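You operate a simulated robot arm through the tools that you are given. There is no shell and no other tool.

Carry out the task below with a simulated two-armed robot. There is one attempt and no reset: what you move stays moved.

Task
Wipe the oil off spot 2, then measure block 709 there with the height gauge.
Fine: put the cloth back; leave the probe on the block. What is to be rubbed or washed off counts as gone when no trace of it is left.

Only the result counts: the job must be done as asked and must still hold three seconds after the hand-in. Knocking over, shifting, dropping, spilling or breaking anything else fails it. Flat cloth is picked up by pressing the open fingertips on it (5 to 10 N) and closing them slowly along it; thin cloth reads only 2 to 8 mm in the jaws.

Robot
Two 7-joint arms with two-finger parallel grippers on one trunk that stands fixed in place. Base frame: the origin is at the foot of the trunk, x ahead of it, y to its left, z up. Lengths are in m, angles in rad, forces in N, time in s.
The left shoulder is at [0.202, 0.171, 1.054], the right one opposite. Payload 4.4 kg a hand.
The tool frame of a hand sits at the grasp point between the pads (the TCP): z along the fingers, y along the line on which they close. The tips reach 0.023 m beyond it. Largest opening 0.094 m; finger width 0.038, thickness 0.01; the body of the gripper, 0.054 by 0.096 m, starts 0.039 m behind the TCP.
Orientation is that of the tool frame in the base frame, as [roll, pitch, yaw] about the fixed x, y, z axes, in that order (R = Rz(yaw) Ry(pitch) Rx(roll)). With the fingers straight down and closing along the base's y, the tool's x points along the base's -x, its y along +y and its z along -z.

Tools
- The arms move only by the tool apply_moves. It takes "left_targets", "right_targets" or both (then of equal length, played together; a hand with none holds still); each is a list of rows, each a list of 7 numbers: the shift along the base's x, y, z in units of 300 mm (1.0 is 300 mm), then the turn, a rotation vector about the base's x, y, z in units of 60 degrees (1.0 is 60 degrees), then the opening in per cent of the stroke, from 0 (shut) to 100 (fully open). In form: [[dx, dy, dz, wx, wy, wz, gripper], ...]. A call has 1 to 20 rows; each row is the pose to reach, as a shift and turn from the pose commanded when the call began. A call with a number of a shift or a turn outside -1 to 1 is refused whole. Rows are played at 5 a second. More than 0.05 m and 0.15 rad between two rows, or a gripper value outside its range, and nothing of the call is played. A pose out of reach is approached as far as the arm can. The call stops where the force on the tool passes 40 N (or 10 N more than at its start, if that is more) or the arm is blocked; 0.2 s more then pass. Each finger travels about 0.072 m/s and halts on what it meets, pressing with about 29 N; the grip force reading is that of the motor and also rises with nothing between the fingers. The clock runs only during rows and for 0.2 s after the last one: add rows that repeat a pose to give the fingers time. It gives the time, the measured TCP pose, the force on the tool (base axes), the opening and the grip force at its end, in the units of the frame above (readings bear some noise), with the torque about the TCP (base axes, N m) and any sound that the robot's microphone picked up.
- Cameras (640 x 400 px; columns grow to the right, rows downward): "scene" is now at [0.34, -0.0378, 1.217]; the picture's right is [-0.42, -0.91, 0.00], its down [-0.20, 0.09, -0.98] and it looks along [0.88, -0.41, -0.22] (base axes); focal length 214 px, centre (320, 200). "left" rides on the left gripper at [0.086, -0.016, -0.075] in its tool frame; the picture's right is [0.18, 0.98, 0.00], its down [-0.58, 0.11, -0.81] and it looks along [-0.79, 0.15, 0.59] (tool axes); focal length 243 px, centre (320, 200). "right" rides on the right gripper at [0.086, 0.016, -0.074] in its tool frame; the picture's right is [-0.18, 0.98, 0.00], its down [-0.58, -0.11, -0.81] and it looks along [-0.79, -0.15, 0.59] (tool axes); focal length 243 px, centre (320, 200). There is no depth. A picture from a camera that has moved, and an enlarged one, comes with that camera's place and axes in the base frame and with its lens.
- get_image(camera): a new picture of that camera. No time passes.
- slide_trunk(by): slides the trunk up (or, below 0, down) by that many m; the arms and the scene camera ride with it, the base frame stays. It gives what a move gives, with no picture.
- pan_tilt(pan, tilt): turns the head with the scene camera to pan (to the left, within 1.396 rad either way) and tilt (down, from -0.506 to 1.204), counted from straight ahead of the robot. It gives what a move gives.
- inspect(camera, box): a new picture of the part [left, top, right, bottom] of that camera's present view, enlarged. No time passes.
- hand_in(): hands the job in; it is judged then, once.

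Nothing tells you positions but the pictures and the camera data. Unless the task says otherwise, let go and move clear before handing in.

The tools are called after "Emit:" as a command line: name --argument value ..., lists and objects as JSON in quotes. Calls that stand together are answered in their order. apply_moves: Moves the arms, as the interface text tells. Its arguments: {"type":"object","properties":{"left_targets":{"type":"array"},"right_targets":{"type":"array"}},"required":[]} The other tools are called the same way: slide_trunk (by) slides the trunk up or down; pan_tilt (pan, tilt) turns the head that bears the scene camera; get_image (camera) takes a picture; inspect (camera, box) takes an enlarged picture of a part of a camera's view; hand_in () hands the job in.

At the start:

```text
time: 0.0
left_position: [0.6425, 0.0871, 1.2763]
left_tcp_rot: [3.142, 0.002, -3.141]
left_contact_force: [-0.8, 0.9, 0.0]
left_torque: [0.03, 0.01, 0.02]
left_gripper_width: 0.094
left_grasp_force: 0.0
right_position: [0.3991, -0.3492, 1.2828]
right_tcp_rot: [-3.142, 0.0, -3.141]
right_contact_force: [-0.3, 0.5, -0.7]
right_torque: [0.04, -0.02, 0.01]
right_gripper_width: 0.0939
right_grasp_force: 0.0
trunk travel left (down, up): [-0.075, 0.313]
head pan, tilt: [-0.438, 0.223]
```

scene: 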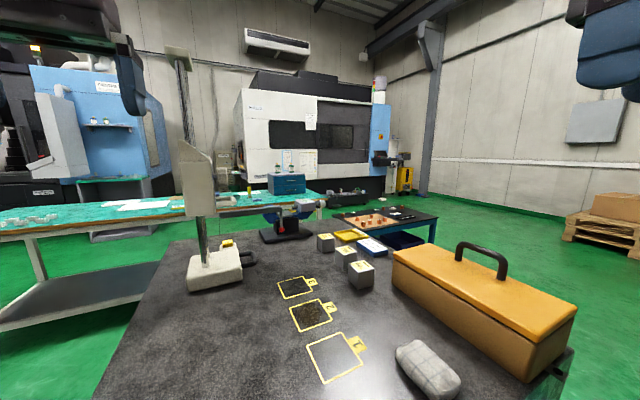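
right: 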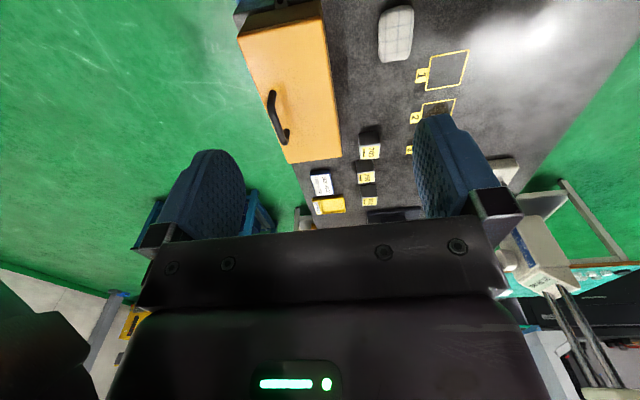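
left: 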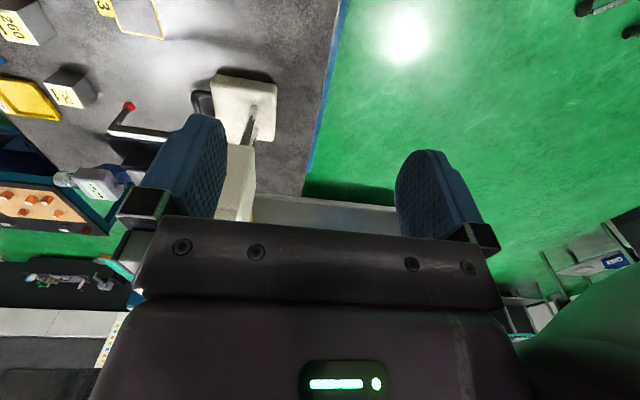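

I see a table with three yellow-outlined spots, a height gauge on the left, three blocks, a toolbox and a folded cloth at the near right. I'll look closer before I move anything.

Emit:
inspect --camera "scene" --box '[160, 220, 400, 370]'

Emit:
inspect --camera "scene" --box '[160, 120, 340, 300]'

Emit:
inspect --camera "right" --box '[280, 0, 520, 230]'

Emit:
inspect --camera "left" --box '[0, 0, 300, 230]'

```text
2.67 times, centred on (280, 295) of scene
camera zoom: at [0.34, -0.0378, 1.217], right [-0.42, -0.91, 0.0], down [-0.2, 0.09, -0.98], along [0.88, -0.41, -0.22], focal length 572 px, centre (427, -53)
```

zoom: 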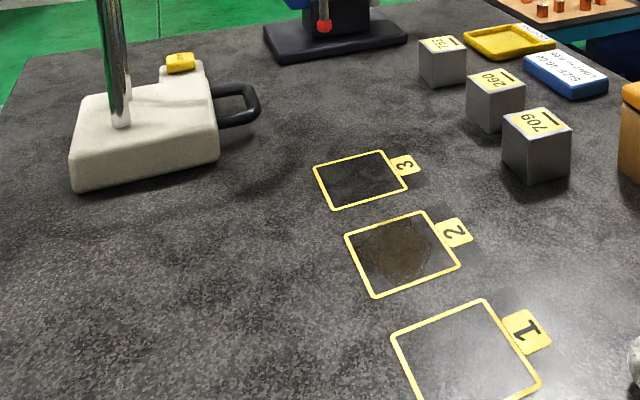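

```text
2.22 times, centred on (250, 210) of scene
camera zoom: at [0.34, -0.0378, 1.217], right [-0.42, -0.91, 0.0], down [-0.2, 0.09, -0.98], along [0.88, -0.41, -0.22], focal length 477 px, centre (476, 178)
```

zoom: 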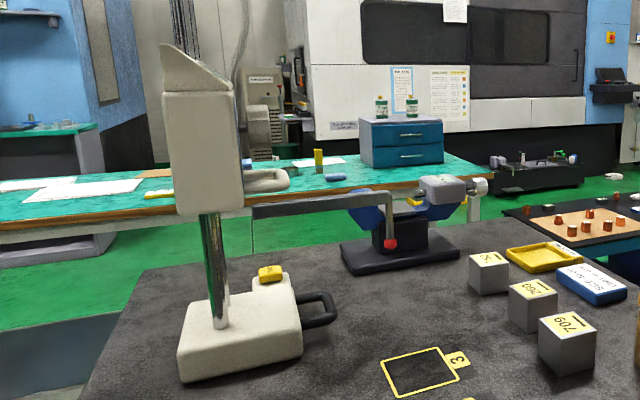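

```text
1.74 times, centred on (400, 115) of right
camera zoom: at [0.3128, -0.3323, 1.3576], right [0.18, 0.98, 0.0], down [0.58, -0.11, 0.81], along [0.79, -0.15, -0.59], focal length 422 px, centre (181, 348)
```

zoom: 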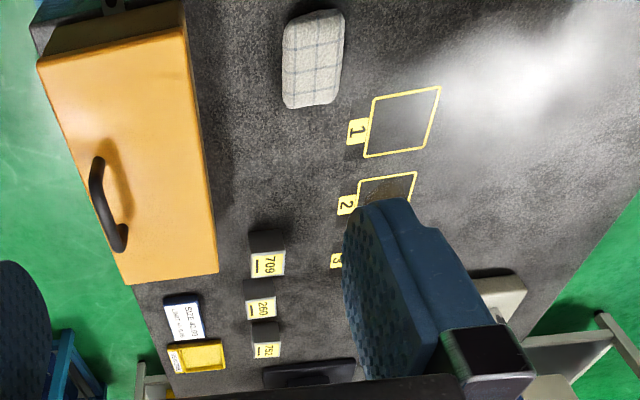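

```text
1.74 times, centred on (150, 115) of left
camera zoom: at [0.5568, 0.0713, 1.3517], right [-0.18, 0.98, 0.0], down [0.58, 0.11, 0.81], along [0.79, 0.15, -0.59], focal length 422 px, centre (616, 348)
```

zoom: 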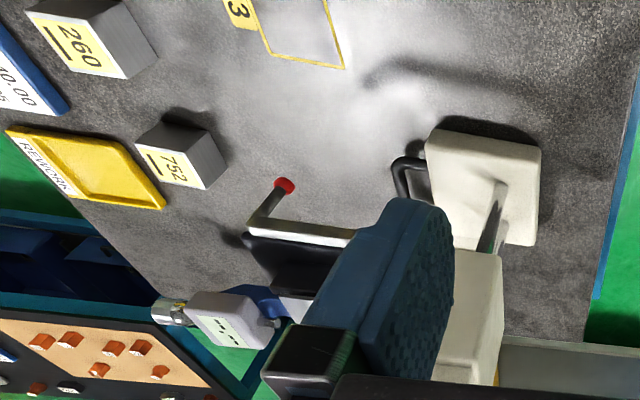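

The table top works out at about z = 0.94, and block 709 is the nearest of the three blocks. I'll tilt the head down to see the spots, cloth and gauge better.

Emit:
pan_tilt --pan -0.35 --tilt 0.75

Emit:
get_image --camera "scene"

```text
time: 0.9
left_position: [0.6442, 0.0872, 1.2764]
left_tcp_rot: [3.14, 0.004, -3.14]
left_contact_force: [-0.5, -0.2, -0.3]
left_torque: [0.03, -0.02, -0.02]
left_gripper_width: 0.094
left_grasp_force: 0.0
right_position: [0.3985, -0.3477, 1.282]
right_tcp_rot: [3.141, 0.0, 3.141]
right_contact_force: [0.5, -0.2, 0.0]
right_torque: [-0.01, -0.01, -0.02]
right_gripper_width: 0.0943
right_grasp_force: 0.1
trunk travel left (down, up): [-0.075, 0.313]
head pan, tilt: [-0.351, 0.75]
```

```text
taken
camera scene: at [0.3334, -0.0267, 1.1695], right [-0.34, -0.94, 0.0], down [-0.64, 0.23, -0.73], along [0.69, -0.25, -0.68], focal length 214 px, centre (320, 200)
```

scene: 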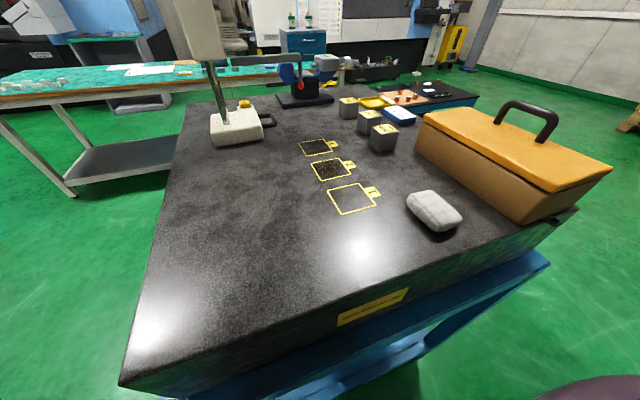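

The whole surface plate is visible now. Next I'll zoom in on the gauge, spots, blocks, cloth and labels.

Emit:
inspect --camera "scene" --box '[280, 120, 480, 245]'

Emit:
inspect --camera "scene" --box '[160, 0, 340, 160]'

Emit:
inspect --camera "scene" --box '[330, 80, 450, 160]'

Emit:
inspect --camera "scene" --box '[320, 280, 420, 340]'

```text
3.20 times, centred on (380, 182) of scene
camera zoom: at [0.3334, -0.0267, 1.1695], right [-0.34, -0.94, 0.0], down [-0.64, 0.23, -0.73], along [0.69, -0.25, -0.68], focal length 686 px, centre (128, 256)
```

zoom: 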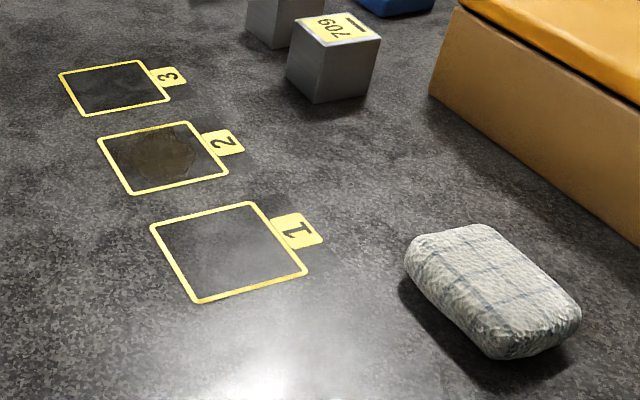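

```text
2.50 times, centred on (250, 80) of scene
camera zoom: at [0.3334, -0.0267, 1.1695], right [-0.34, -0.94, 0.0], down [-0.64, 0.23, -0.73], along [0.69, -0.25, -0.68], focal length 536 px, centre (495, 500)
```

zoom: 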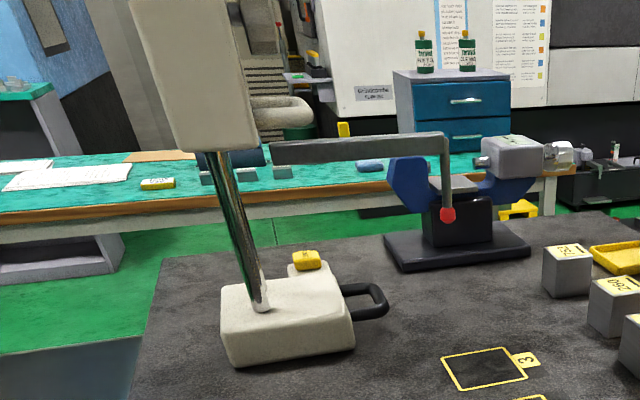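

```text
5.00 times, centred on (390, 120) of scene
camera zoom: at [0.3334, -0.0267, 1.1695], right [-0.34, -0.94, 0.0], down [-0.64, 0.23, -0.73], along [0.69, -0.25, -0.68], focal length 1072 px, centre (-30, 600)
```

zoom: 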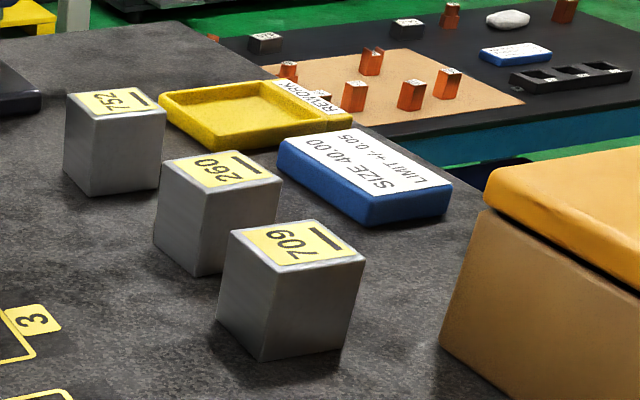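

```text
6.40 times, centred on (370, 310) of scene
camera zoom: at [0.3334, -0.0267, 1.1695], right [-0.34, -0.94, 0.0], down [-0.64, 0.23, -0.73], along [0.69, -0.25, -0.68], focal length 1373 px, centre (0, -504)
```

zoom: 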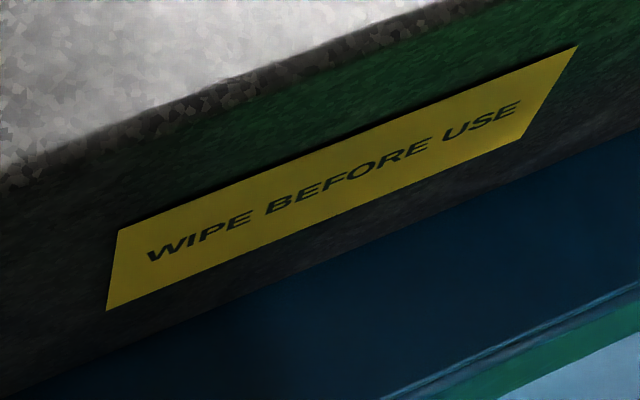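

Block 709 is a roughly 40 mm cube near (0.68, -0.30), spot 2 is centred near (0.643, -0.160), and the probe tip is near (0.80, -0.156, 1.04). Next I'll aim the head at the gauge to learn its parts.

Emit:
pan_tilt --pan -0.05 --tilt 0.25

Emit:
get_image --camera "scene"

Emit:
inspect --camera "scene" --box '[240, 60, 460, 200]'

Emit:
inspect --camera "scene" --box '[250, 180, 450, 300]'

```text
time: 1.9
left_position: [0.6437, 0.0876, 1.2757]
left_tcp_rot: [-3.141, 0.002, 3.141]
left_contact_force: [-0.1, -0.7, 0.6]
left_torque: [0.01, 0.0, 0.02]
left_gripper_width: 0.094
left_grasp_force: 0.0
right_position: [0.3988, -0.3473, 1.2828]
right_tcp_rot: [3.141, 0.001, -3.141]
right_contact_force: [0.1, -0.5, 0.0]
right_torque: [-0.03, 0.01, -0.01]
right_gripper_width: 0.0939
right_grasp_force: 0.1
trunk travel left (down, up): [-0.075, 0.313]
head pan, tilt: [-0.051, 0.25]
```

```text
taken
camera scene: at [0.3488, -0.003, 1.2145], right [-0.05, -1.0, 0.0], down [-0.25, 0.01, -0.97], along [0.97, -0.05, -0.25], focal length 214 px, centre (320, 200)
```

scene: 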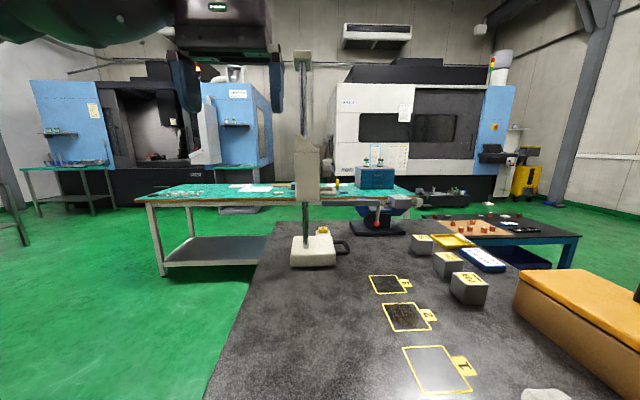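

```text
2.86 times, centred on (350, 130) of scene
camera zoom: at [0.3488, -0.003, 1.2145], right [-0.05, -1.0, 0.0], down [-0.25, 0.01, -0.97], along [0.97, -0.05, -0.25], focal length 613 px, centre (234, 400)
```

zoom: 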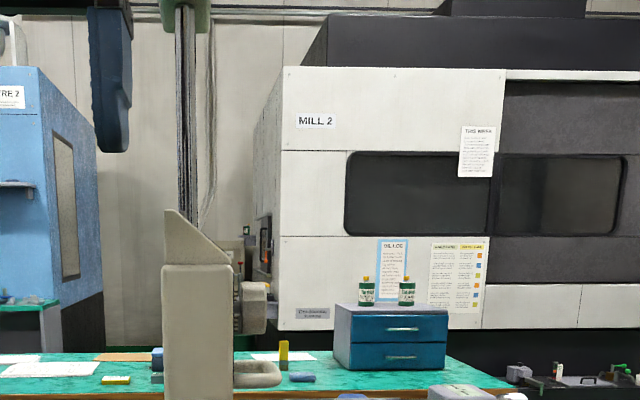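

```text
3.20 times, centred on (350, 240) of scene
camera zoom: at [0.3488, -0.003, 1.2145], right [-0.05, -1.0, 0.0], down [-0.25, 0.01, -0.97], along [0.97, -0.05, -0.25], focal length 686 px, centre (224, 72)
```

zoom: 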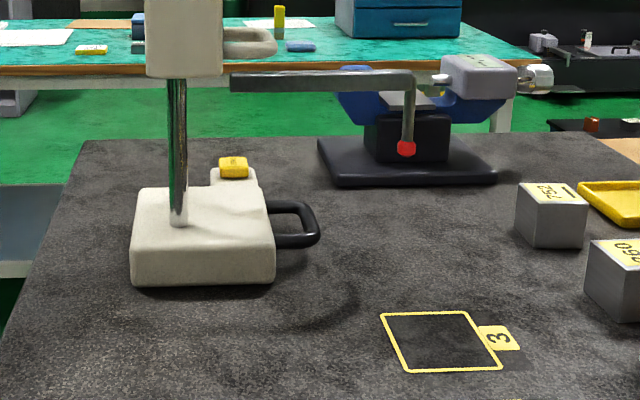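

I can see a base with a black loop handle, a chrome column, a head with a knob and a loop, and an arm with the red tip. I'll zoom further on each.

Emit:
inspect --camera "scene" --box '[285, 120, 385, 190]'

Emit:
inspect --camera "scene" --box '[285, 180, 385, 250]'

Emit:
inspect --camera "scene" --box '[280, 220, 360, 275]'

Emit:
inspect --camera "left" --box '[190, 60, 330, 230]'

```text
5.71 times, centred on (335, 155) of scene
camera zoom: at [0.3488, -0.003, 1.2145], right [-0.05, -1.0, 0.0], down [-0.25, 0.01, -0.97], along [0.97, -0.05, -0.25], focal length 1226 px, centre (234, 457)
```

zoom: 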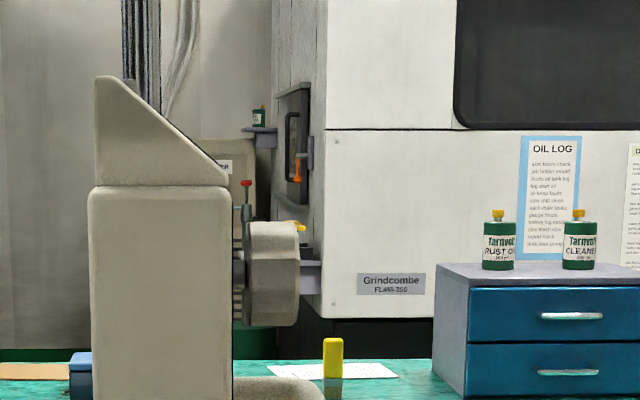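

```text
5.71 times, centred on (335, 215) of scene
camera zoom: at [0.3488, -0.003, 1.2145], right [-0.05, -1.0, 0.0], down [-0.25, 0.01, -0.97], along [0.97, -0.05, -0.25], focal length 1226 px, centre (234, 114)
```

zoom: 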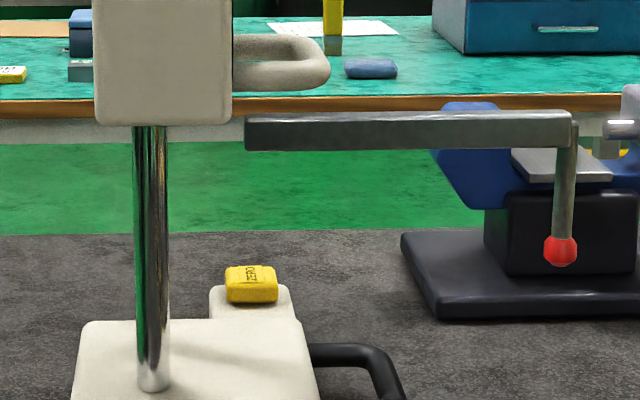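

```text
7.27 times, centred on (320, 248) of scene
camera zoom: at [0.3488, -0.003, 1.2145], right [-0.05, -1.0, 0.0], down [-0.25, 0.01, -0.97], along [0.97, -0.05, -0.25], focal length 1560 px, centre (320, -146)
```

zoom: 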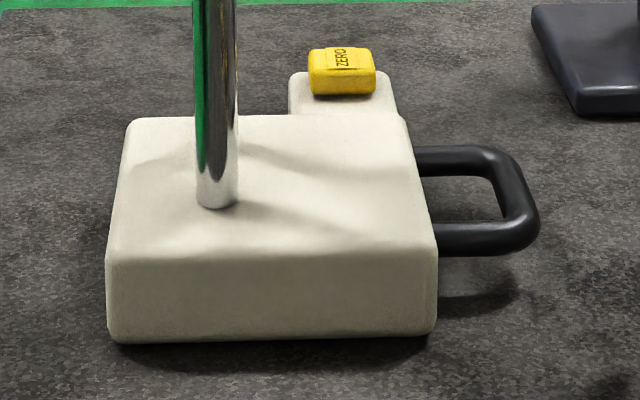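

```text
2.35 times, centred on (260, 145) of left
camera zoom: at [0.5568, 0.0713, 1.3517], right [-0.18, 0.98, 0.0], down [0.58, 0.11, 0.81], along [0.79, 0.15, -0.59], focal length 571 px, centre (461, 329)
```

zoom: 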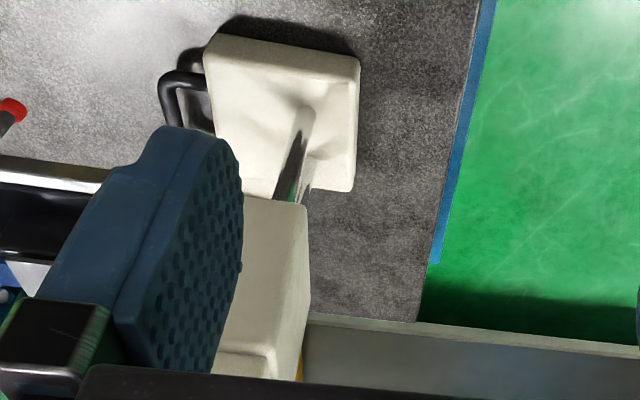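

There is a yellow ZERO button on the base, and the head's slanted display appears to face the robot's right (-y). I'll bring the right hand round, high and clear, so its camera can read the display.

Emit:
apply_moves --right_targets '[[0.06, 0.0, 0.06, 0, 0, 0.125, 100], [0.12, 0.0, 0.12, 0, 0, 0.25, 100], [0.18, 0.0, 0.18, 0, 0, 0.375, 100], [0.25, 0.0, 0.25, 0, 0, 0.5, 100], [0.32, 0.02, 0.32, 0, 0, 0.625, 100], [0.4, 0.05, 0.38, 0, 0, 0.75, 100], [0.5, 0.1, 0.42, 0, 0, 0.875, 100], [0.6, 0.12, 0.42, 0, 0, 1.0, 100]]'

Emit:
get_image --camera "right"

Emit:
get_image --camera "scene"

```text
time: 3.7
left_position: [0.6425, 0.087, 1.275]
left_tcp_rot: [-3.141, 0.0, 3.141]
left_contact_force: [0.3, -0.3, -0.4]
left_torque: [-0.03, -0.01, -0.02]
left_gripper_width: 0.0943
left_grasp_force: 0.1
right_position: [0.5114, -0.2074, 1.3036]
right_tcp_rot: [3.138, 0.009, -2.106]
right_contact_force: [0.8, -0.5, -0.9]
right_torque: [0.02, 0.04, 0.0]
right_gripper_width: 0.0942
right_grasp_force: 0.1
right hand out of reach, approached as far as the arm can: row 4, 5, 6, 7, 8
trunk travel left (down, up): [-0.075, 0.313]
head pan, tilt: [-0.051, 0.25]
```

```text
taken
camera right: at [0.4535, -0.2747, 1.3767], right [-0.75, 0.66, 0.0], down [0.39, 0.44, 0.81], along [0.53, 0.61, -0.58], focal length 243 px, centre (320, 200)
```

right: 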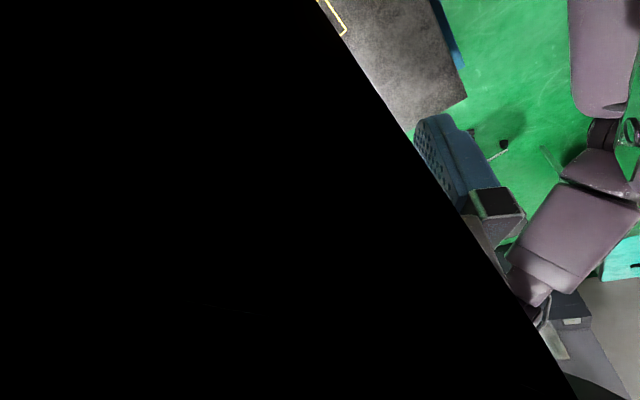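

```text
taken
camera scene: at [0.3496, -0.0031, 1.2141], right [-0.05, -1.0, 0.0], down [-0.25, 0.01, -0.97], along [0.97, -0.05, -0.25], focal length 214 px, centre (320, 200)
```

scene: 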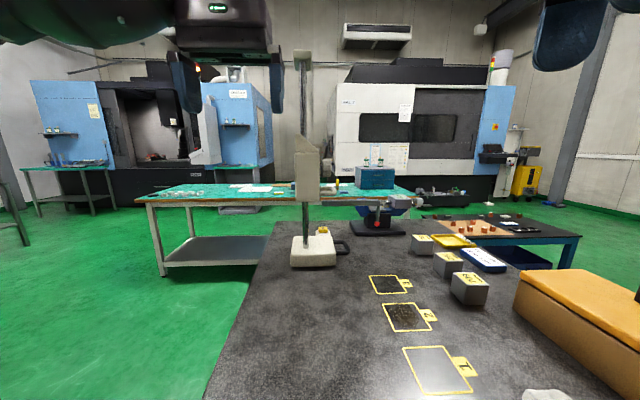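

The right arm is at the top of its reach there and its camera view is blocked. Raising the trunk should let me see the display from above with the scene camera.

Emit:
slide_trunk --by 0.3

Emit:
pan_tilt --pan -0.05 --tilt 0.6

Emit:
get_image --camera "scene"

Emit:
get_image --camera "right"

Emit:
get_image --camera "left"

```text
time: 6.7
left_position: [0.6428, 0.0873, 1.5754]
left_tcp_rot: [3.141, 0.002, -3.14]
left_contact_force: [-0.6, 0.3, 0.0]
left_torque: [-0.03, -0.02, -0.01]
left_gripper_width: 0.0937
left_grasp_force: 0.0
right_position: [0.1474, -0.2075, 1.7514]
right_tcp_rot: [-2.572, 0.32, -2.009]
right_contact_force: [0.3, 0.3, -0.9]
right_torque: [-0.01, -0.03, -0.03]
right_gripper_width: 0.0939
right_grasp_force: 0.0
trunk travel left (down, up): [-0.375, 0.013]
head pan, tilt: [-0.051, 0.25]
```

```text
time: 7.5
left_position: [0.6428, 0.0864, 1.5763]
left_tcp_rot: [-3.141, 0.003, -3.141]
left_contact_force: [-0.1, -0.2, -1.1]
left_torque: [0.02, -0.01, 0.01]
left_gripper_width: 0.0939
left_grasp_force: 0.0
right_position: [0.1483, -0.2077, 1.7513]
right_tcp_rot: [-2.571, 0.319, -2.01]
right_contact_force: [-0.1, -0.2, 0.7]
right_torque: [0.01, 0.03, 0.01]
right_gripper_width: 0.0938
right_grasp_force: 0.1
trunk travel left (down, up): [-0.375, 0.013]
head pan, tilt: [-0.051, 0.6]
```

```text
taken
camera scene: at [0.1473, -0.0027, 1.5148], right [-0.05, -1.0, 0.0], down [-0.56, 0.03, -0.83], along [0.82, -0.04, -0.56], focal length 214 px, centre (320, 200)
```

scene: 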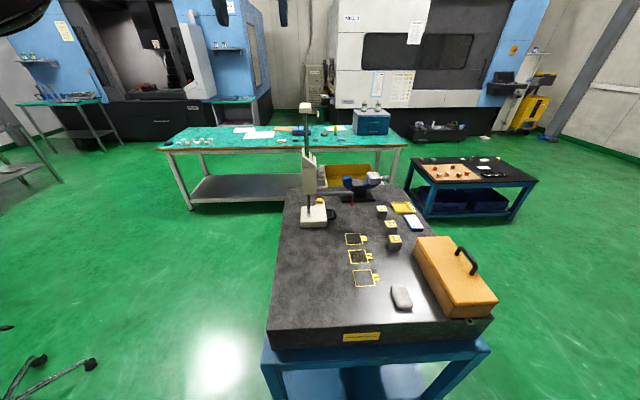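

```text
taken
camera right: at [0.0572, -0.2744, 1.7761], right [-0.6, 0.66, -0.45], down [-0.18, 0.44, 0.88], along [0.78, 0.61, -0.15], focal length 243 px, centre (320, 200)
```

right: 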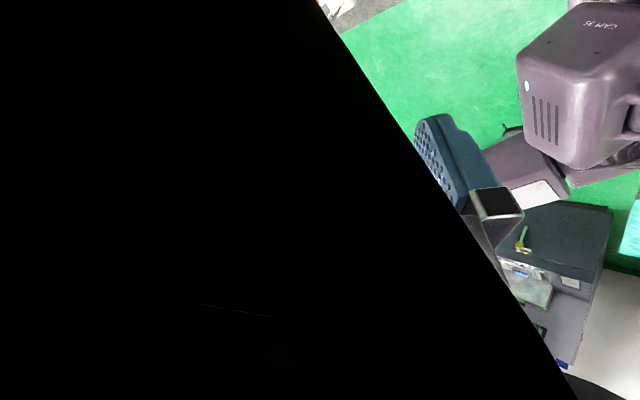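

```text
taken
camera left: at [0.5567, 0.0714, 1.6518], right [-0.18, 0.98, 0.0], down [0.58, 0.11, 0.81], along [0.79, 0.15, -0.59], focal length 243 px, centre (320, 200)
```

left: 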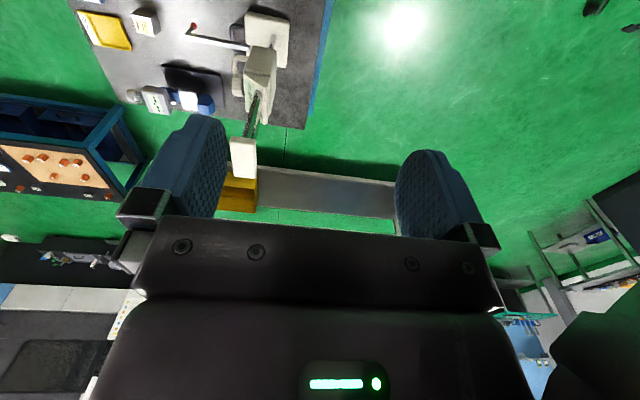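

The trunk rise has pulled the scene camera back and up. I'll zoom on the gauge's display from here.

Emit:
inspect --camera "scene" --box '[290, 95, 370, 145]'

Emit:
inspect --camera "scene" --box '[290, 140, 354, 180]'

Emit:
inspect --camera "scene" --box '[290, 180, 450, 280]'

Emit:
inspect --camera "left" --box '[140, 0, 300, 180]'

```text
8.00 times, centred on (330, 120) of scene
camera zoom: at [0.1473, -0.0027, 1.5148], right [-0.05, -1.0, 0.0], down [-0.56, 0.03, -0.83], along [0.82, -0.04, -0.56], focal length 1716 px, centre (240, 840)
```

zoom: 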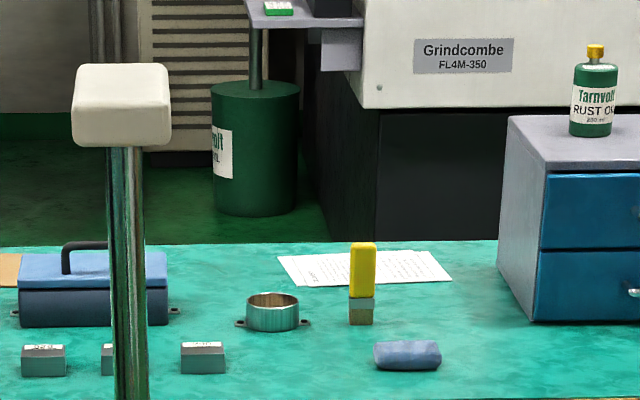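

```text
10.00 times, centred on (322, 160) of scene
camera zoom: at [0.1473, -0.0027, 1.5148], right [-0.05, -1.0, 0.0], down [-0.56, 0.03, -0.83], along [0.82, -0.04, -0.56], focal length 2145 px, centre (300, 600)
```

zoom: 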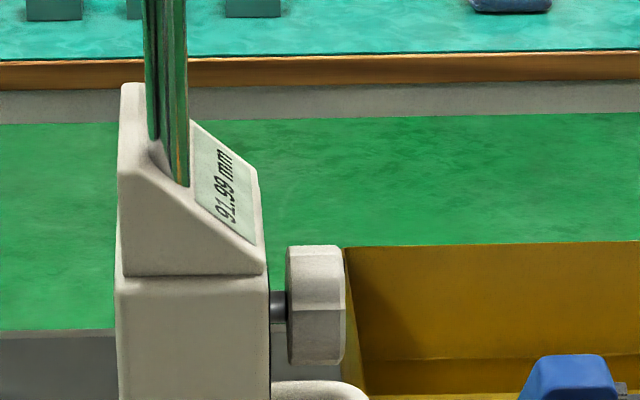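

```text
4.00 times, centred on (370, 230) of scene
camera zoom: at [0.1473, -0.0027, 1.5148], right [-0.05, -1.0, 0.0], down [-0.56, 0.03, -0.83], along [0.82, -0.04, -0.56], focal length 858 px, centre (120, 80)
```

zoom: 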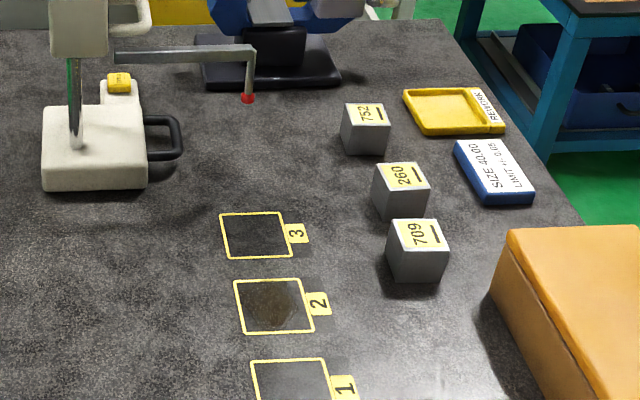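

```text
2.22 times, centred on (220, 90) of left
camera zoom: at [0.5567, 0.0714, 1.6518], right [-0.18, 0.98, 0.0], down [0.58, 0.11, 0.81], along [0.79, 0.15, -0.59], focal length 539 px, centre (542, 444)
```

zoom: 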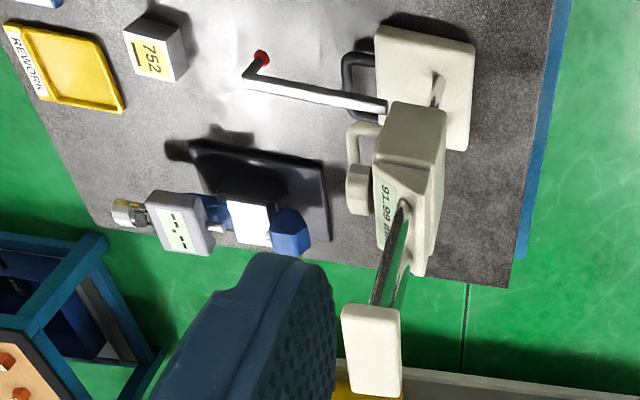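

The display reads about 91.99 mm and the gauge faces -y. I'll lower the trunk again and check how the right arm reports its pose before planning the wipe.

Emit:
slide_trunk --by -0.3

Emit:
apply_moves --right_targets '[[0, 0, 0, 0, 0, 0, 100]]'

```text
time: 10.5
left_position: [0.6407, 0.0879, 1.2783]
left_tcp_rot: [3.141, 0.005, -3.141]
left_contact_force: [-0.7, -0.2, 0.9]
left_torque: [0.01, -0.03, 0.02]
left_gripper_width: 0.0939
left_grasp_force: 0.0
right_position: [0.4788, -0.2066, 1.334]
right_tcp_rot: [-3.086, 0.047, -2.106]
right_contact_force: [0.2, -0.2, 0.6]
right_torque: [-0.02, -0.01, -0.01]
right_gripper_width: 0.0941
right_grasp_force: 0.1
trunk travel left (down, up): [-0.075, 0.313]
head pan, tilt: [-0.051, 0.6]
```

```text
time: 10.9
left_position: [0.643, 0.0876, 1.2766]
left_tcp_rot: [3.141, 0.001, 3.141]
left_contact_force: [-0.5, 0.0, -0.1]
left_torque: [-0.01, 0.01, 0.01]
left_gripper_width: 0.0939
left_grasp_force: 0.0
right_position: [0.4815, -0.2068, 1.333]
right_tcp_rot: [-3.088, 0.046, -2.106]
right_contact_force: [0.5, 0.0, 0.0]
right_torque: [0.02, 0.0, -0.01]
right_gripper_width: 0.0936
right_grasp_force: 0.0
trunk travel left (down, up): [-0.075, 0.313]
head pan, tilt: [-0.051, 0.6]
```

The command follows the actual pose, so I can continue from here. I'll turn the right hand back to its normal orientation and place it above the cloth.

Emit:
apply_moves --right_targets '[[0.0, -0.02, -0.03, 0, 0, -0.124, 100], [0.0, -0.04, -0.06, 0, 0, -0.248, 100], [0.0, -0.06, -0.1, 0, 0, -0.372, 100], [0.0, -0.08, -0.14, 0, 0, -0.496, 100], [0.0, -0.1, -0.18, 0, 0, -0.62, 100], [0.0, -0.12, -0.21, 0, 0, -0.744, 100], [0.0, -0.14, -0.24, 0, 0, -0.866, 100], [0.018, -0.167, -0.277, 0, 0, -0.989, 100]]'

Emit:
apply_moves --right_targets '[[0, 0, 0, 0.0512, 0.0438, 0, 100], [0, 0, 0, 0.0512, 0.0438, 0, 100]]'

Emit:
get_image --camera "right"

Emit:
pan_tilt --pan -0.35 --tilt 0.75

Emit:
get_image --camera "scene"

```text
time: 12.7
left_position: [0.6424, 0.0866, 1.2766]
left_tcp_rot: [3.141, 0.001, -3.141]
left_contact_force: [-0.1, 0.7, -0.7]
left_torque: [-0.02, 0.02, 0.05]
left_gripper_width: 0.0941
left_grasp_force: 0.0
right_position: [0.4866, -0.257, 1.2496]
right_tcp_rot: [-3.089, 0.047, 3.138]
right_contact_force: [0.1, 0.0, 0.3]
right_torque: [0.04, 0.01, -0.01]
right_gripper_width: 0.094
right_grasp_force: 0.0
trunk travel left (down, up): [-0.075, 0.313]
head pan, tilt: [-0.051, 0.6]
```

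```text
time: 13.3
left_position: [0.6424, 0.0861, 1.2769]
left_tcp_rot: [-3.141, 0.003, 3.141]
left_contact_force: [-1.1, -0.2, 0.6]
left_torque: [0.02, -0.06, 0.0]
left_gripper_width: 0.0939
left_grasp_force: 0.0
right_position: [0.4867, -0.2573, 1.2505]
right_tcp_rot: [3.139, 0.002, 3.138]
right_contact_force: [0.4, -0.6, -0.2]
right_torque: [0.0, -0.01, 0.0]
right_gripper_width: 0.0941
right_grasp_force: 0.0
trunk travel left (down, up): [-0.075, 0.313]
head pan, tilt: [-0.051, 0.6]
```

```text
taken
camera right: at [0.4, -0.2405, 1.3246], right [0.19, 0.98, 0.0], down [0.58, -0.11, 0.81], along [0.79, -0.15, -0.59], focal length 243 px, centre (320, 200)
```

right: 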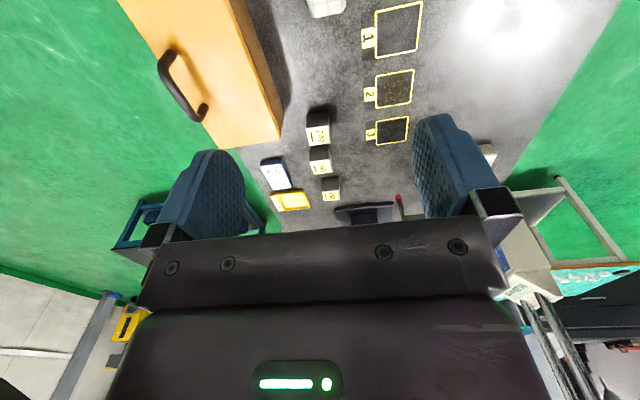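

```text
time: 14.1
left_position: [0.6422, 0.0865, 1.2761]
left_tcp_rot: [3.141, 0.001, 3.142]
left_contact_force: [0.1, 0.2, -0.5]
left_torque: [0.02, -0.05, -0.02]
left_gripper_width: 0.0941
left_grasp_force: 0.1
right_position: [0.4864, -0.2583, 1.2501]
right_tcp_rot: [3.14, 0.0, 3.14]
right_contact_force: [0.3, 0.4, 0.8]
right_torque: [0.01, 0.04, 0.01]
right_gripper_width: 0.0939
right_grasp_force: 0.1
trunk travel left (down, up): [-0.075, 0.313]
head pan, tilt: [-0.351, 0.75]
```

```text
taken
camera scene: at [0.3334, -0.0266, 1.1695], right [-0.34, -0.94, 0.0], down [-0.64, 0.23, -0.73], along [0.69, -0.25, -0.68], focal length 214 px, centre (320, 200)
```

scene: 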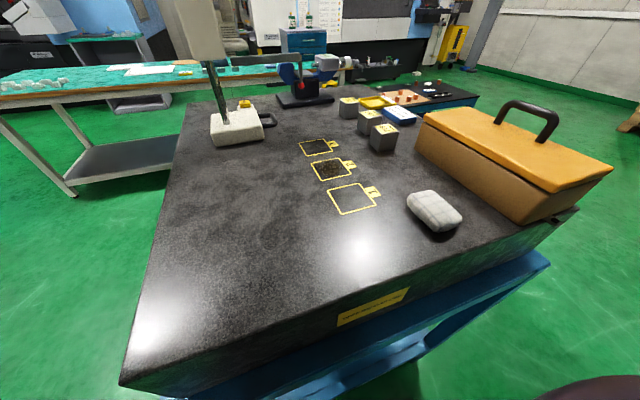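

The view is clear. I'll zoom into the cloth to judge its size and orientation before grasping it.

Emit:
inspect --camera "scene" --box '[395, 180, 475, 240]'

Emit:
inspect --camera "right" --box '[290, 0, 440, 150]'

```text
6.67 times, centred on (435, 210) of scene
camera zoom: at [0.3334, -0.0266, 1.1695], right [-0.34, -0.94, 0.0], down [-0.64, 0.23, -0.73], along [0.69, -0.25, -0.68], focal length 1430 px, centre (-447, 133)
```

zoom: 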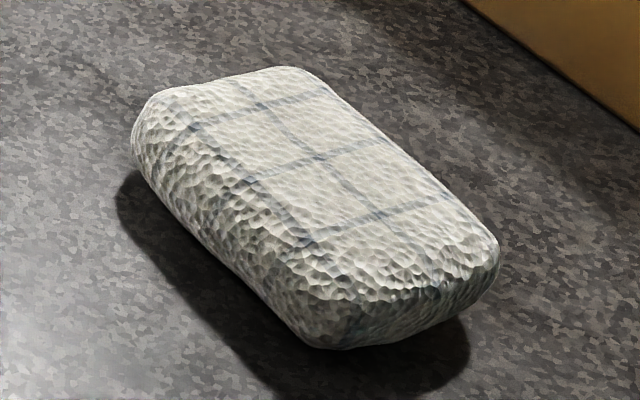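

```text
2.67 times, centred on (365, 75) of right
camera zoom: at [0.4001, -0.2405, 1.3244], right [0.19, 0.98, 0.0], down [0.58, -0.11, 0.81], along [0.79, -0.15, -0.59], focal length 647 px, centre (200, 533)
```

zoom: 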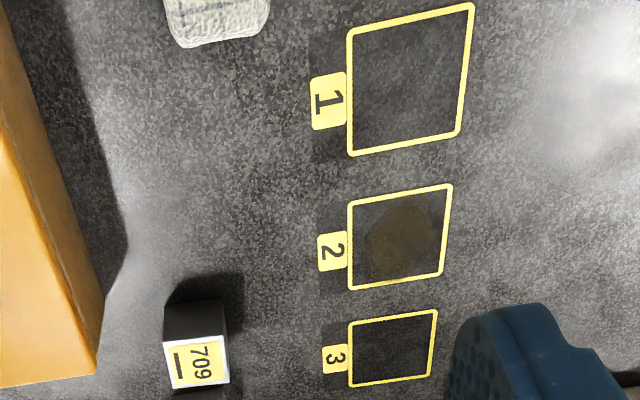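

The cloth is a folded pad, roughly 0.06 by 0.046 m, centred near (0.479, -0.251). I'll lower the right hand over it in stages, with the fingers closing along y.

Emit:
apply_moves --right_targets '[[-0.025, 0.023, -0.12, 0, 0, 0, 100], [-0.025, 0.023, -0.25, 0, 0, 0, 100], [-0.025, 0.023, -0.38, 0, 0, 0, 100], [-0.025, 0.023, -0.5, 0, 0, 0, 100], [-0.025, 0.023, -0.62, 0, 0, 0, 100], [-0.025, 0.023, -0.7, 0, 0, 0, 100]]'

Emit:
get_image --camera "right"

Emit:
get_image --camera "scene"

```text
time: 15.5
left_position: [0.6422, 0.088, 1.2758]
left_tcp_rot: [-3.14, 0.002, -3.141]
left_contact_force: [0.0, 0.6, -0.1]
left_torque: [-0.03, 0.01, -0.01]
left_gripper_width: 0.094
left_grasp_force: 0.1
right_position: [0.4796, -0.2513, 1.04]
right_tcp_rot: [3.139, 0.001, 3.14]
right_contact_force: [0.0, -0.2, 0.4]
right_torque: [0.0, 0.02, 0.03]
right_gripper_width: 0.0941
right_grasp_force: 0.0
trunk travel left (down, up): [-0.075, 0.313]
head pan, tilt: [-0.351, 0.75]
```

```text
taken
camera right: at [0.3925, -0.2341, 1.1138], right [0.19, 0.98, 0.0], down [0.58, -0.11, 0.81], along [0.79, -0.15, -0.59], focal length 243 px, centre (320, 200)
```

right: 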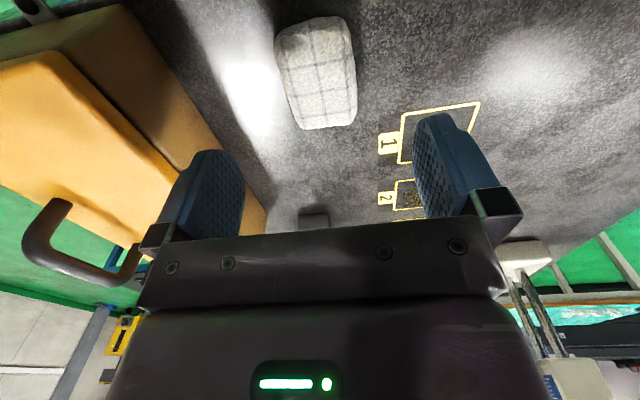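

```text
taken
camera scene: at [0.3335, -0.0267, 1.1694], right [-0.34, -0.94, 0.0], down [-0.64, 0.23, -0.73], along [0.69, -0.25, -0.68], focal length 214 px, centre (320, 200)
```

scene: 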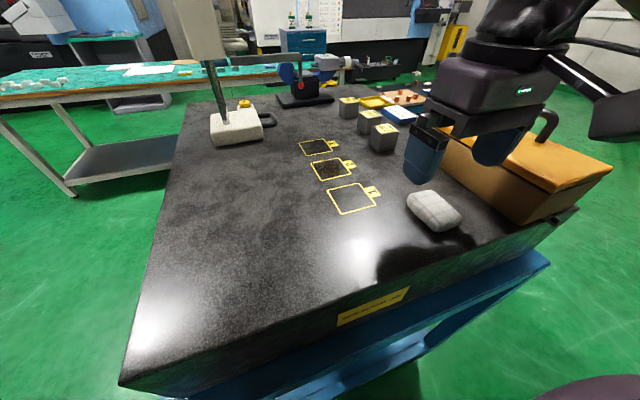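

The pad sits centred between the open fingers. I'll lower the hand so the tips stop just above the plate, then close slowly on the pad.

Emit:
apply_moves --right_targets '[[-0.012, 0.005, -0.1, 0, 0, 0, 100], [-0.012, 0.005, -0.18, 0, 0, 0, 100], [-0.012, 0.005, -0.245, 0, 0, 0, 100], [-0.012, 0.005, -0.245, 0, 0, 0, 100]]'

Emit:
get_image --camera "right"

Emit:
inspect --camera "scene" --box '[360, 130, 520, 250]'

```text
time: 16.5
left_position: [0.6436, 0.0879, 1.275]
left_tcp_rot: [-3.141, -0.001, 3.141]
left_contact_force: [-0.4, 0.1, 0.3]
left_torque: [-0.02, 0.02, 0.02]
left_gripper_width: 0.0942
left_grasp_force: 0.0
right_position: [0.4755, -0.2488, 0.9651]
right_tcp_rot: [3.139, 0.0, 3.139]
right_contact_force: [0.2, 0.5, -0.5]
right_torque: [-0.01, 0.01, 0.02]
right_gripper_width: 0.0941
right_grasp_force: 0.1
trunk travel left (down, up): [-0.075, 0.313]
head pan, tilt: [-0.351, 0.75]
```

```text
taken
camera right: at [0.3894, -0.2323, 1.0404], right [0.19, 0.98, 0.0], down [0.58, -0.11, 0.81], along [0.79, -0.15, -0.59], focal length 243 px, centre (320, 200)
```

right: 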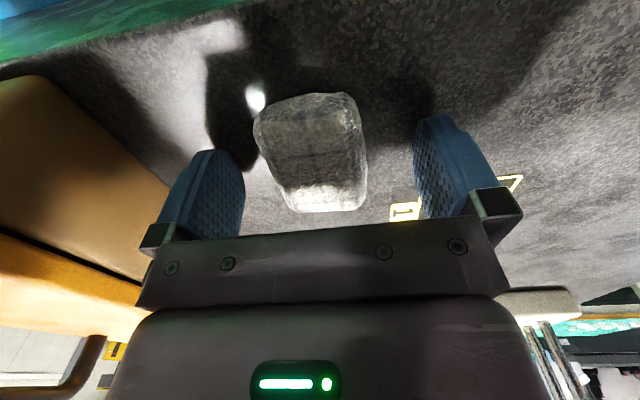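

```text
3.33 times, centred on (440, 190) of scene
camera zoom: at [0.3338, -0.0266, 1.1692], right [-0.34, -0.94, 0.0], down [-0.64, 0.23, -0.73], along [0.69, -0.25, -0.68], focal length 715 px, centre (-80, 233)
```

zoom: 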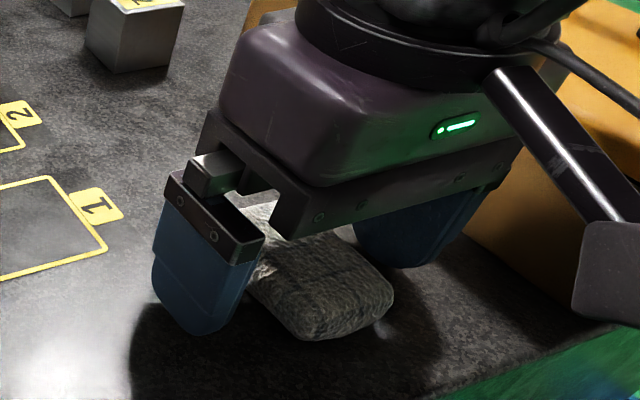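

The fingers straddle the pad with no contact yet. I'll close them in steps.

Emit:
apply_moves --right_targets '[[0, 0, 0, 0, 0, 0, 80], [0, 0, 0, 0, 0, 0, 65], [0, 0, 0, 0, 0, 0, 55], [0, 0, 0, 0, 0, 0, 45], [0, 0, 0, 0, 0, 0, 35], [0, 0, 0, 0, 0, 0, 25], [0, 0, 0, 0, 0, 0, 20], [0, 0, 0, 0, 0, 0, 20]]'

Emit:
get_image --camera "right"

```text
time: 18.3
left_position: [0.6423, 0.0887, 1.2769]
left_tcp_rot: [3.141, 0.001, -3.141]
left_contact_force: [0.2, -0.1, -0.3]
left_torque: [-0.02, -0.05, 0.0]
left_gripper_width: 0.0945
left_grasp_force: 0.0
right_position: [0.4758, -0.2483, 0.9666]
right_tcp_rot: [3.14, -0.002, 3.138]
right_contact_force: [0.2, 1.0, 0.1]
right_torque: [0.01, 0.0, 0.01]
right_gripper_width: 0.0491
right_grasp_force: 28.7
trunk travel left (down, up): [-0.075, 0.313]
head pan, tilt: [-0.351, 0.75]
```

```text
taken
camera right: at [0.389, -0.2323, 1.0409], right [0.19, 0.98, 0.0], down [0.58, -0.11, 0.81], along [0.79, -0.15, -0.59], focal length 243 px, centre (320, 200)
```

right: 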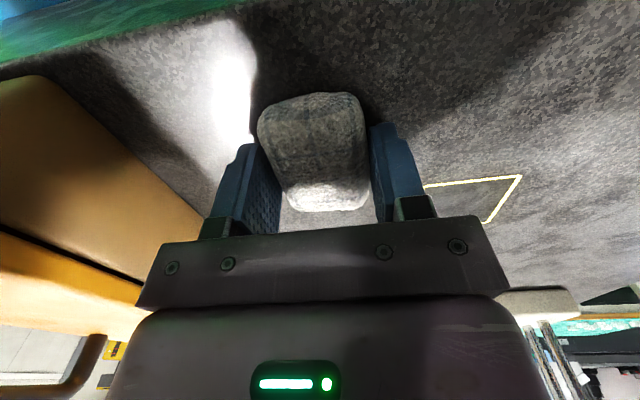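

The pad is held (49 mm, 29 N). I'll lift it, carry it over spot 2, and move the left hand out of the way at the same time.

Emit:
apply_moves --right_targets '[[0, 0, 0.1, 0, 0, 0, 20], [0, 0, 0.2, 0, 0, 0, 20], [0, 0, 0.267, 0, 0, 0, 20], [0.12, 0.06, 0.267, 0, 0, 0, 20], [0.24, 0.13, 0.267, 0, 0, 0, 20], [0.36, 0.2, 0.267, 0, 0, 0, 20], [0.48, 0.26, 0.267, 0, 0, 0, 20], [0.559, 0.3, 0.267, 0, 0, 0, 20]]' --left_targets '[[0, 0.07, 0, 0, 0, 0, 100], [0, 0.14, 0, 0, 0, 0, 100], [0, 0.21, 0, 0, 0, 0, 100], [0, 0.28, 0, 0, 0, 0, 100], [0, 0.35, 0, 0, 0, 0, 100], [0, 0.42, 0, 0, 0, 0, 100], [0, 0.49, 0, 0, 0, 0, 100], [0, 0.56, 0, 0, 0, 0, 100]]'

Emit:
get_image --camera "right"

Emit:
get_image --camera "scene"

```text
time: 20.1
left_position: [0.6443, 0.2564, 1.2747]
left_tcp_rot: [-3.142, 0.001, 3.141]
left_contact_force: [0.7, 0.6, 0.9]
left_torque: [-0.02, -0.03, -0.05]
left_gripper_width: 0.094
left_grasp_force: 0.1
right_position: [0.6435, -0.1586, 1.0445]
right_tcp_rot: [3.14, -0.001, 3.138]
right_contact_force: [0.8, 0.3, -0.6]
right_torque: [-0.01, 0.0, 0.03]
right_gripper_width: 0.0489
right_grasp_force: 28.5
trunk travel left (down, up): [-0.075, 0.313]
head pan, tilt: [-0.351, 0.75]
```

```text
taken
camera right: at [0.5589, -0.1406, 1.1198], right [0.19, 0.98, 0.0], down [0.58, -0.11, 0.81], along [0.79, -0.15, -0.59], focal length 243 px, centre (320, 200)
```

right: 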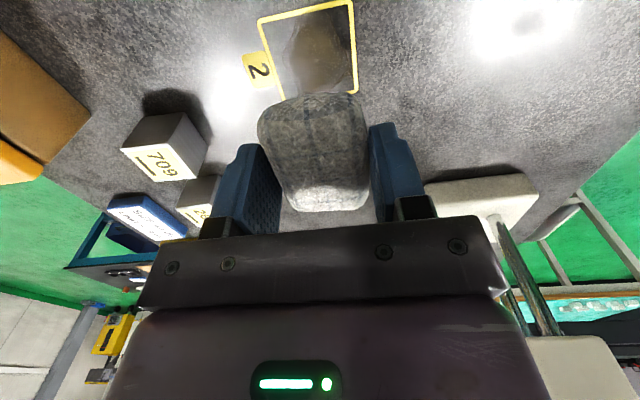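

```text
taken
camera scene: at [0.3343, -0.0265, 1.1689], right [-0.34, -0.94, 0.0], down [-0.64, 0.23, -0.73], along [0.69, -0.25, -0.68], focal length 214 px, centre (320, 200)
```

scene: 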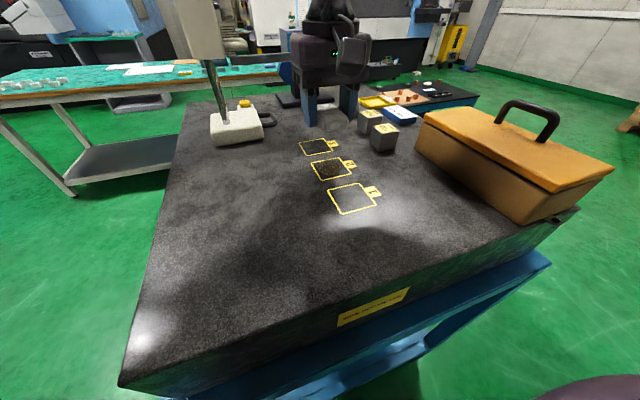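

The pad is about 8 cm over the spot. I'll take a closer look at the extent of the oil before wiping.

Emit:
inspect --camera "right" --box '[230, 0, 390, 110]'

Emit:
inspect --camera "scene" --box '[290, 130, 390, 220]'

```text
3.64 times, centred on (310, 55) of right
camera zoom: at [0.5589, -0.1406, 1.1198], right [0.19, 0.98, 0.0], down [0.58, -0.11, 0.81], along [0.79, -0.15, -0.59], focal length 882 px, centre (356, 727)
```

zoom: 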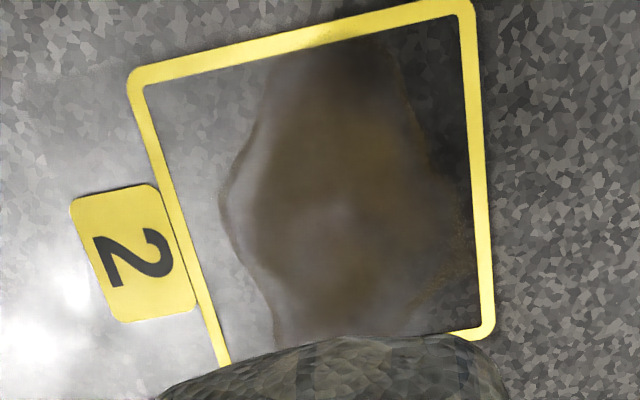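

```text
4.44 times, centred on (340, 175) of scene
camera zoom: at [0.3343, -0.0265, 1.1689], right [-0.34, -0.94, 0.0], down [-0.64, 0.23, -0.73], along [0.69, -0.25, -0.68], focal length 953 px, centre (231, 311)
```

zoom: 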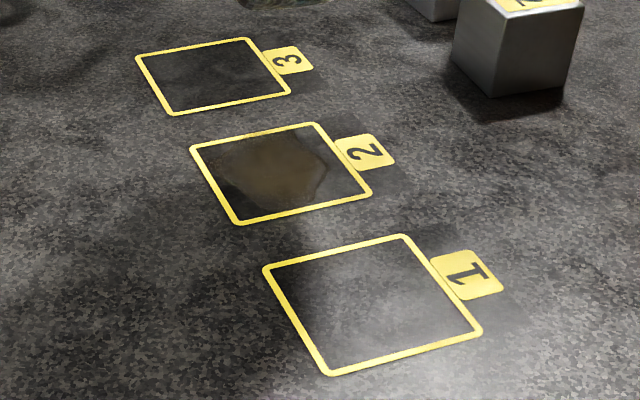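

The oil fills most of the outlined square. I'll lower the pad slowly until it presses lightly on the spot.

Emit:
apply_moves --right_targets '[[-0.02, 0, -0.12, 0, 0, 0, 20], [-0.02, 0, -0.22, 0, 0, 0, 20], [-0.02, 0, -0.25, 0, 0, 0, 20], [-0.02, 0, -0.262, 0, 0, 0, 20], [-0.02, 0, -0.266, 0, 0, 0, 20]]'

```text
time: 21.3
left_position: [0.6425, 0.2563, 1.2776]
left_tcp_rot: [3.141, 0.001, -3.14]
left_contact_force: [0.1, -0.3, 0.5]
left_torque: [-0.02, 0.0, -0.02]
left_gripper_width: 0.0943
left_grasp_force: 0.0
right_position: [0.6367, -0.1584, 0.9664]
right_tcp_rot: [3.142, 0.0, 3.138]
right_contact_force: [0.4, 0.8, -0.2]
right_torque: [0.01, -0.03, 0.02]
right_gripper_width: 0.0489
right_grasp_force: 29.4
trunk travel left (down, up): [-0.075, 0.313]
head pan, tilt: [-0.351, 0.75]
```

Emit:
apply_moves --right_targets '[[0, 0, -0.005, 0, 0, 0, 20], [0, 0, -0.01, 0, 0, 0, 20], [0, 0, -0.01, 0, 0, 0, 20]]'

```text
time: 22.1
left_position: [0.6419, 0.2563, 1.2777]
left_tcp_rot: [3.14, 0.004, -3.14]
left_contact_force: [0.1, -0.3, 0.0]
left_torque: [0.03, 0.01, 0.01]
left_gripper_width: 0.0938
left_grasp_force: 0.0
right_position: [0.6361, -0.1582, 0.9655]
right_tcp_rot: [3.139, 0.003, 3.14]
right_contact_force: [4.4, -0.4, 20.2]
right_torque: [-0.05, 0.45, 0.05]
right_gripper_width: 0.0491
right_grasp_force: 28.8
trunk travel left (down, up): [-0.075, 0.313]
head pan, tilt: [-0.351, 0.75]
```

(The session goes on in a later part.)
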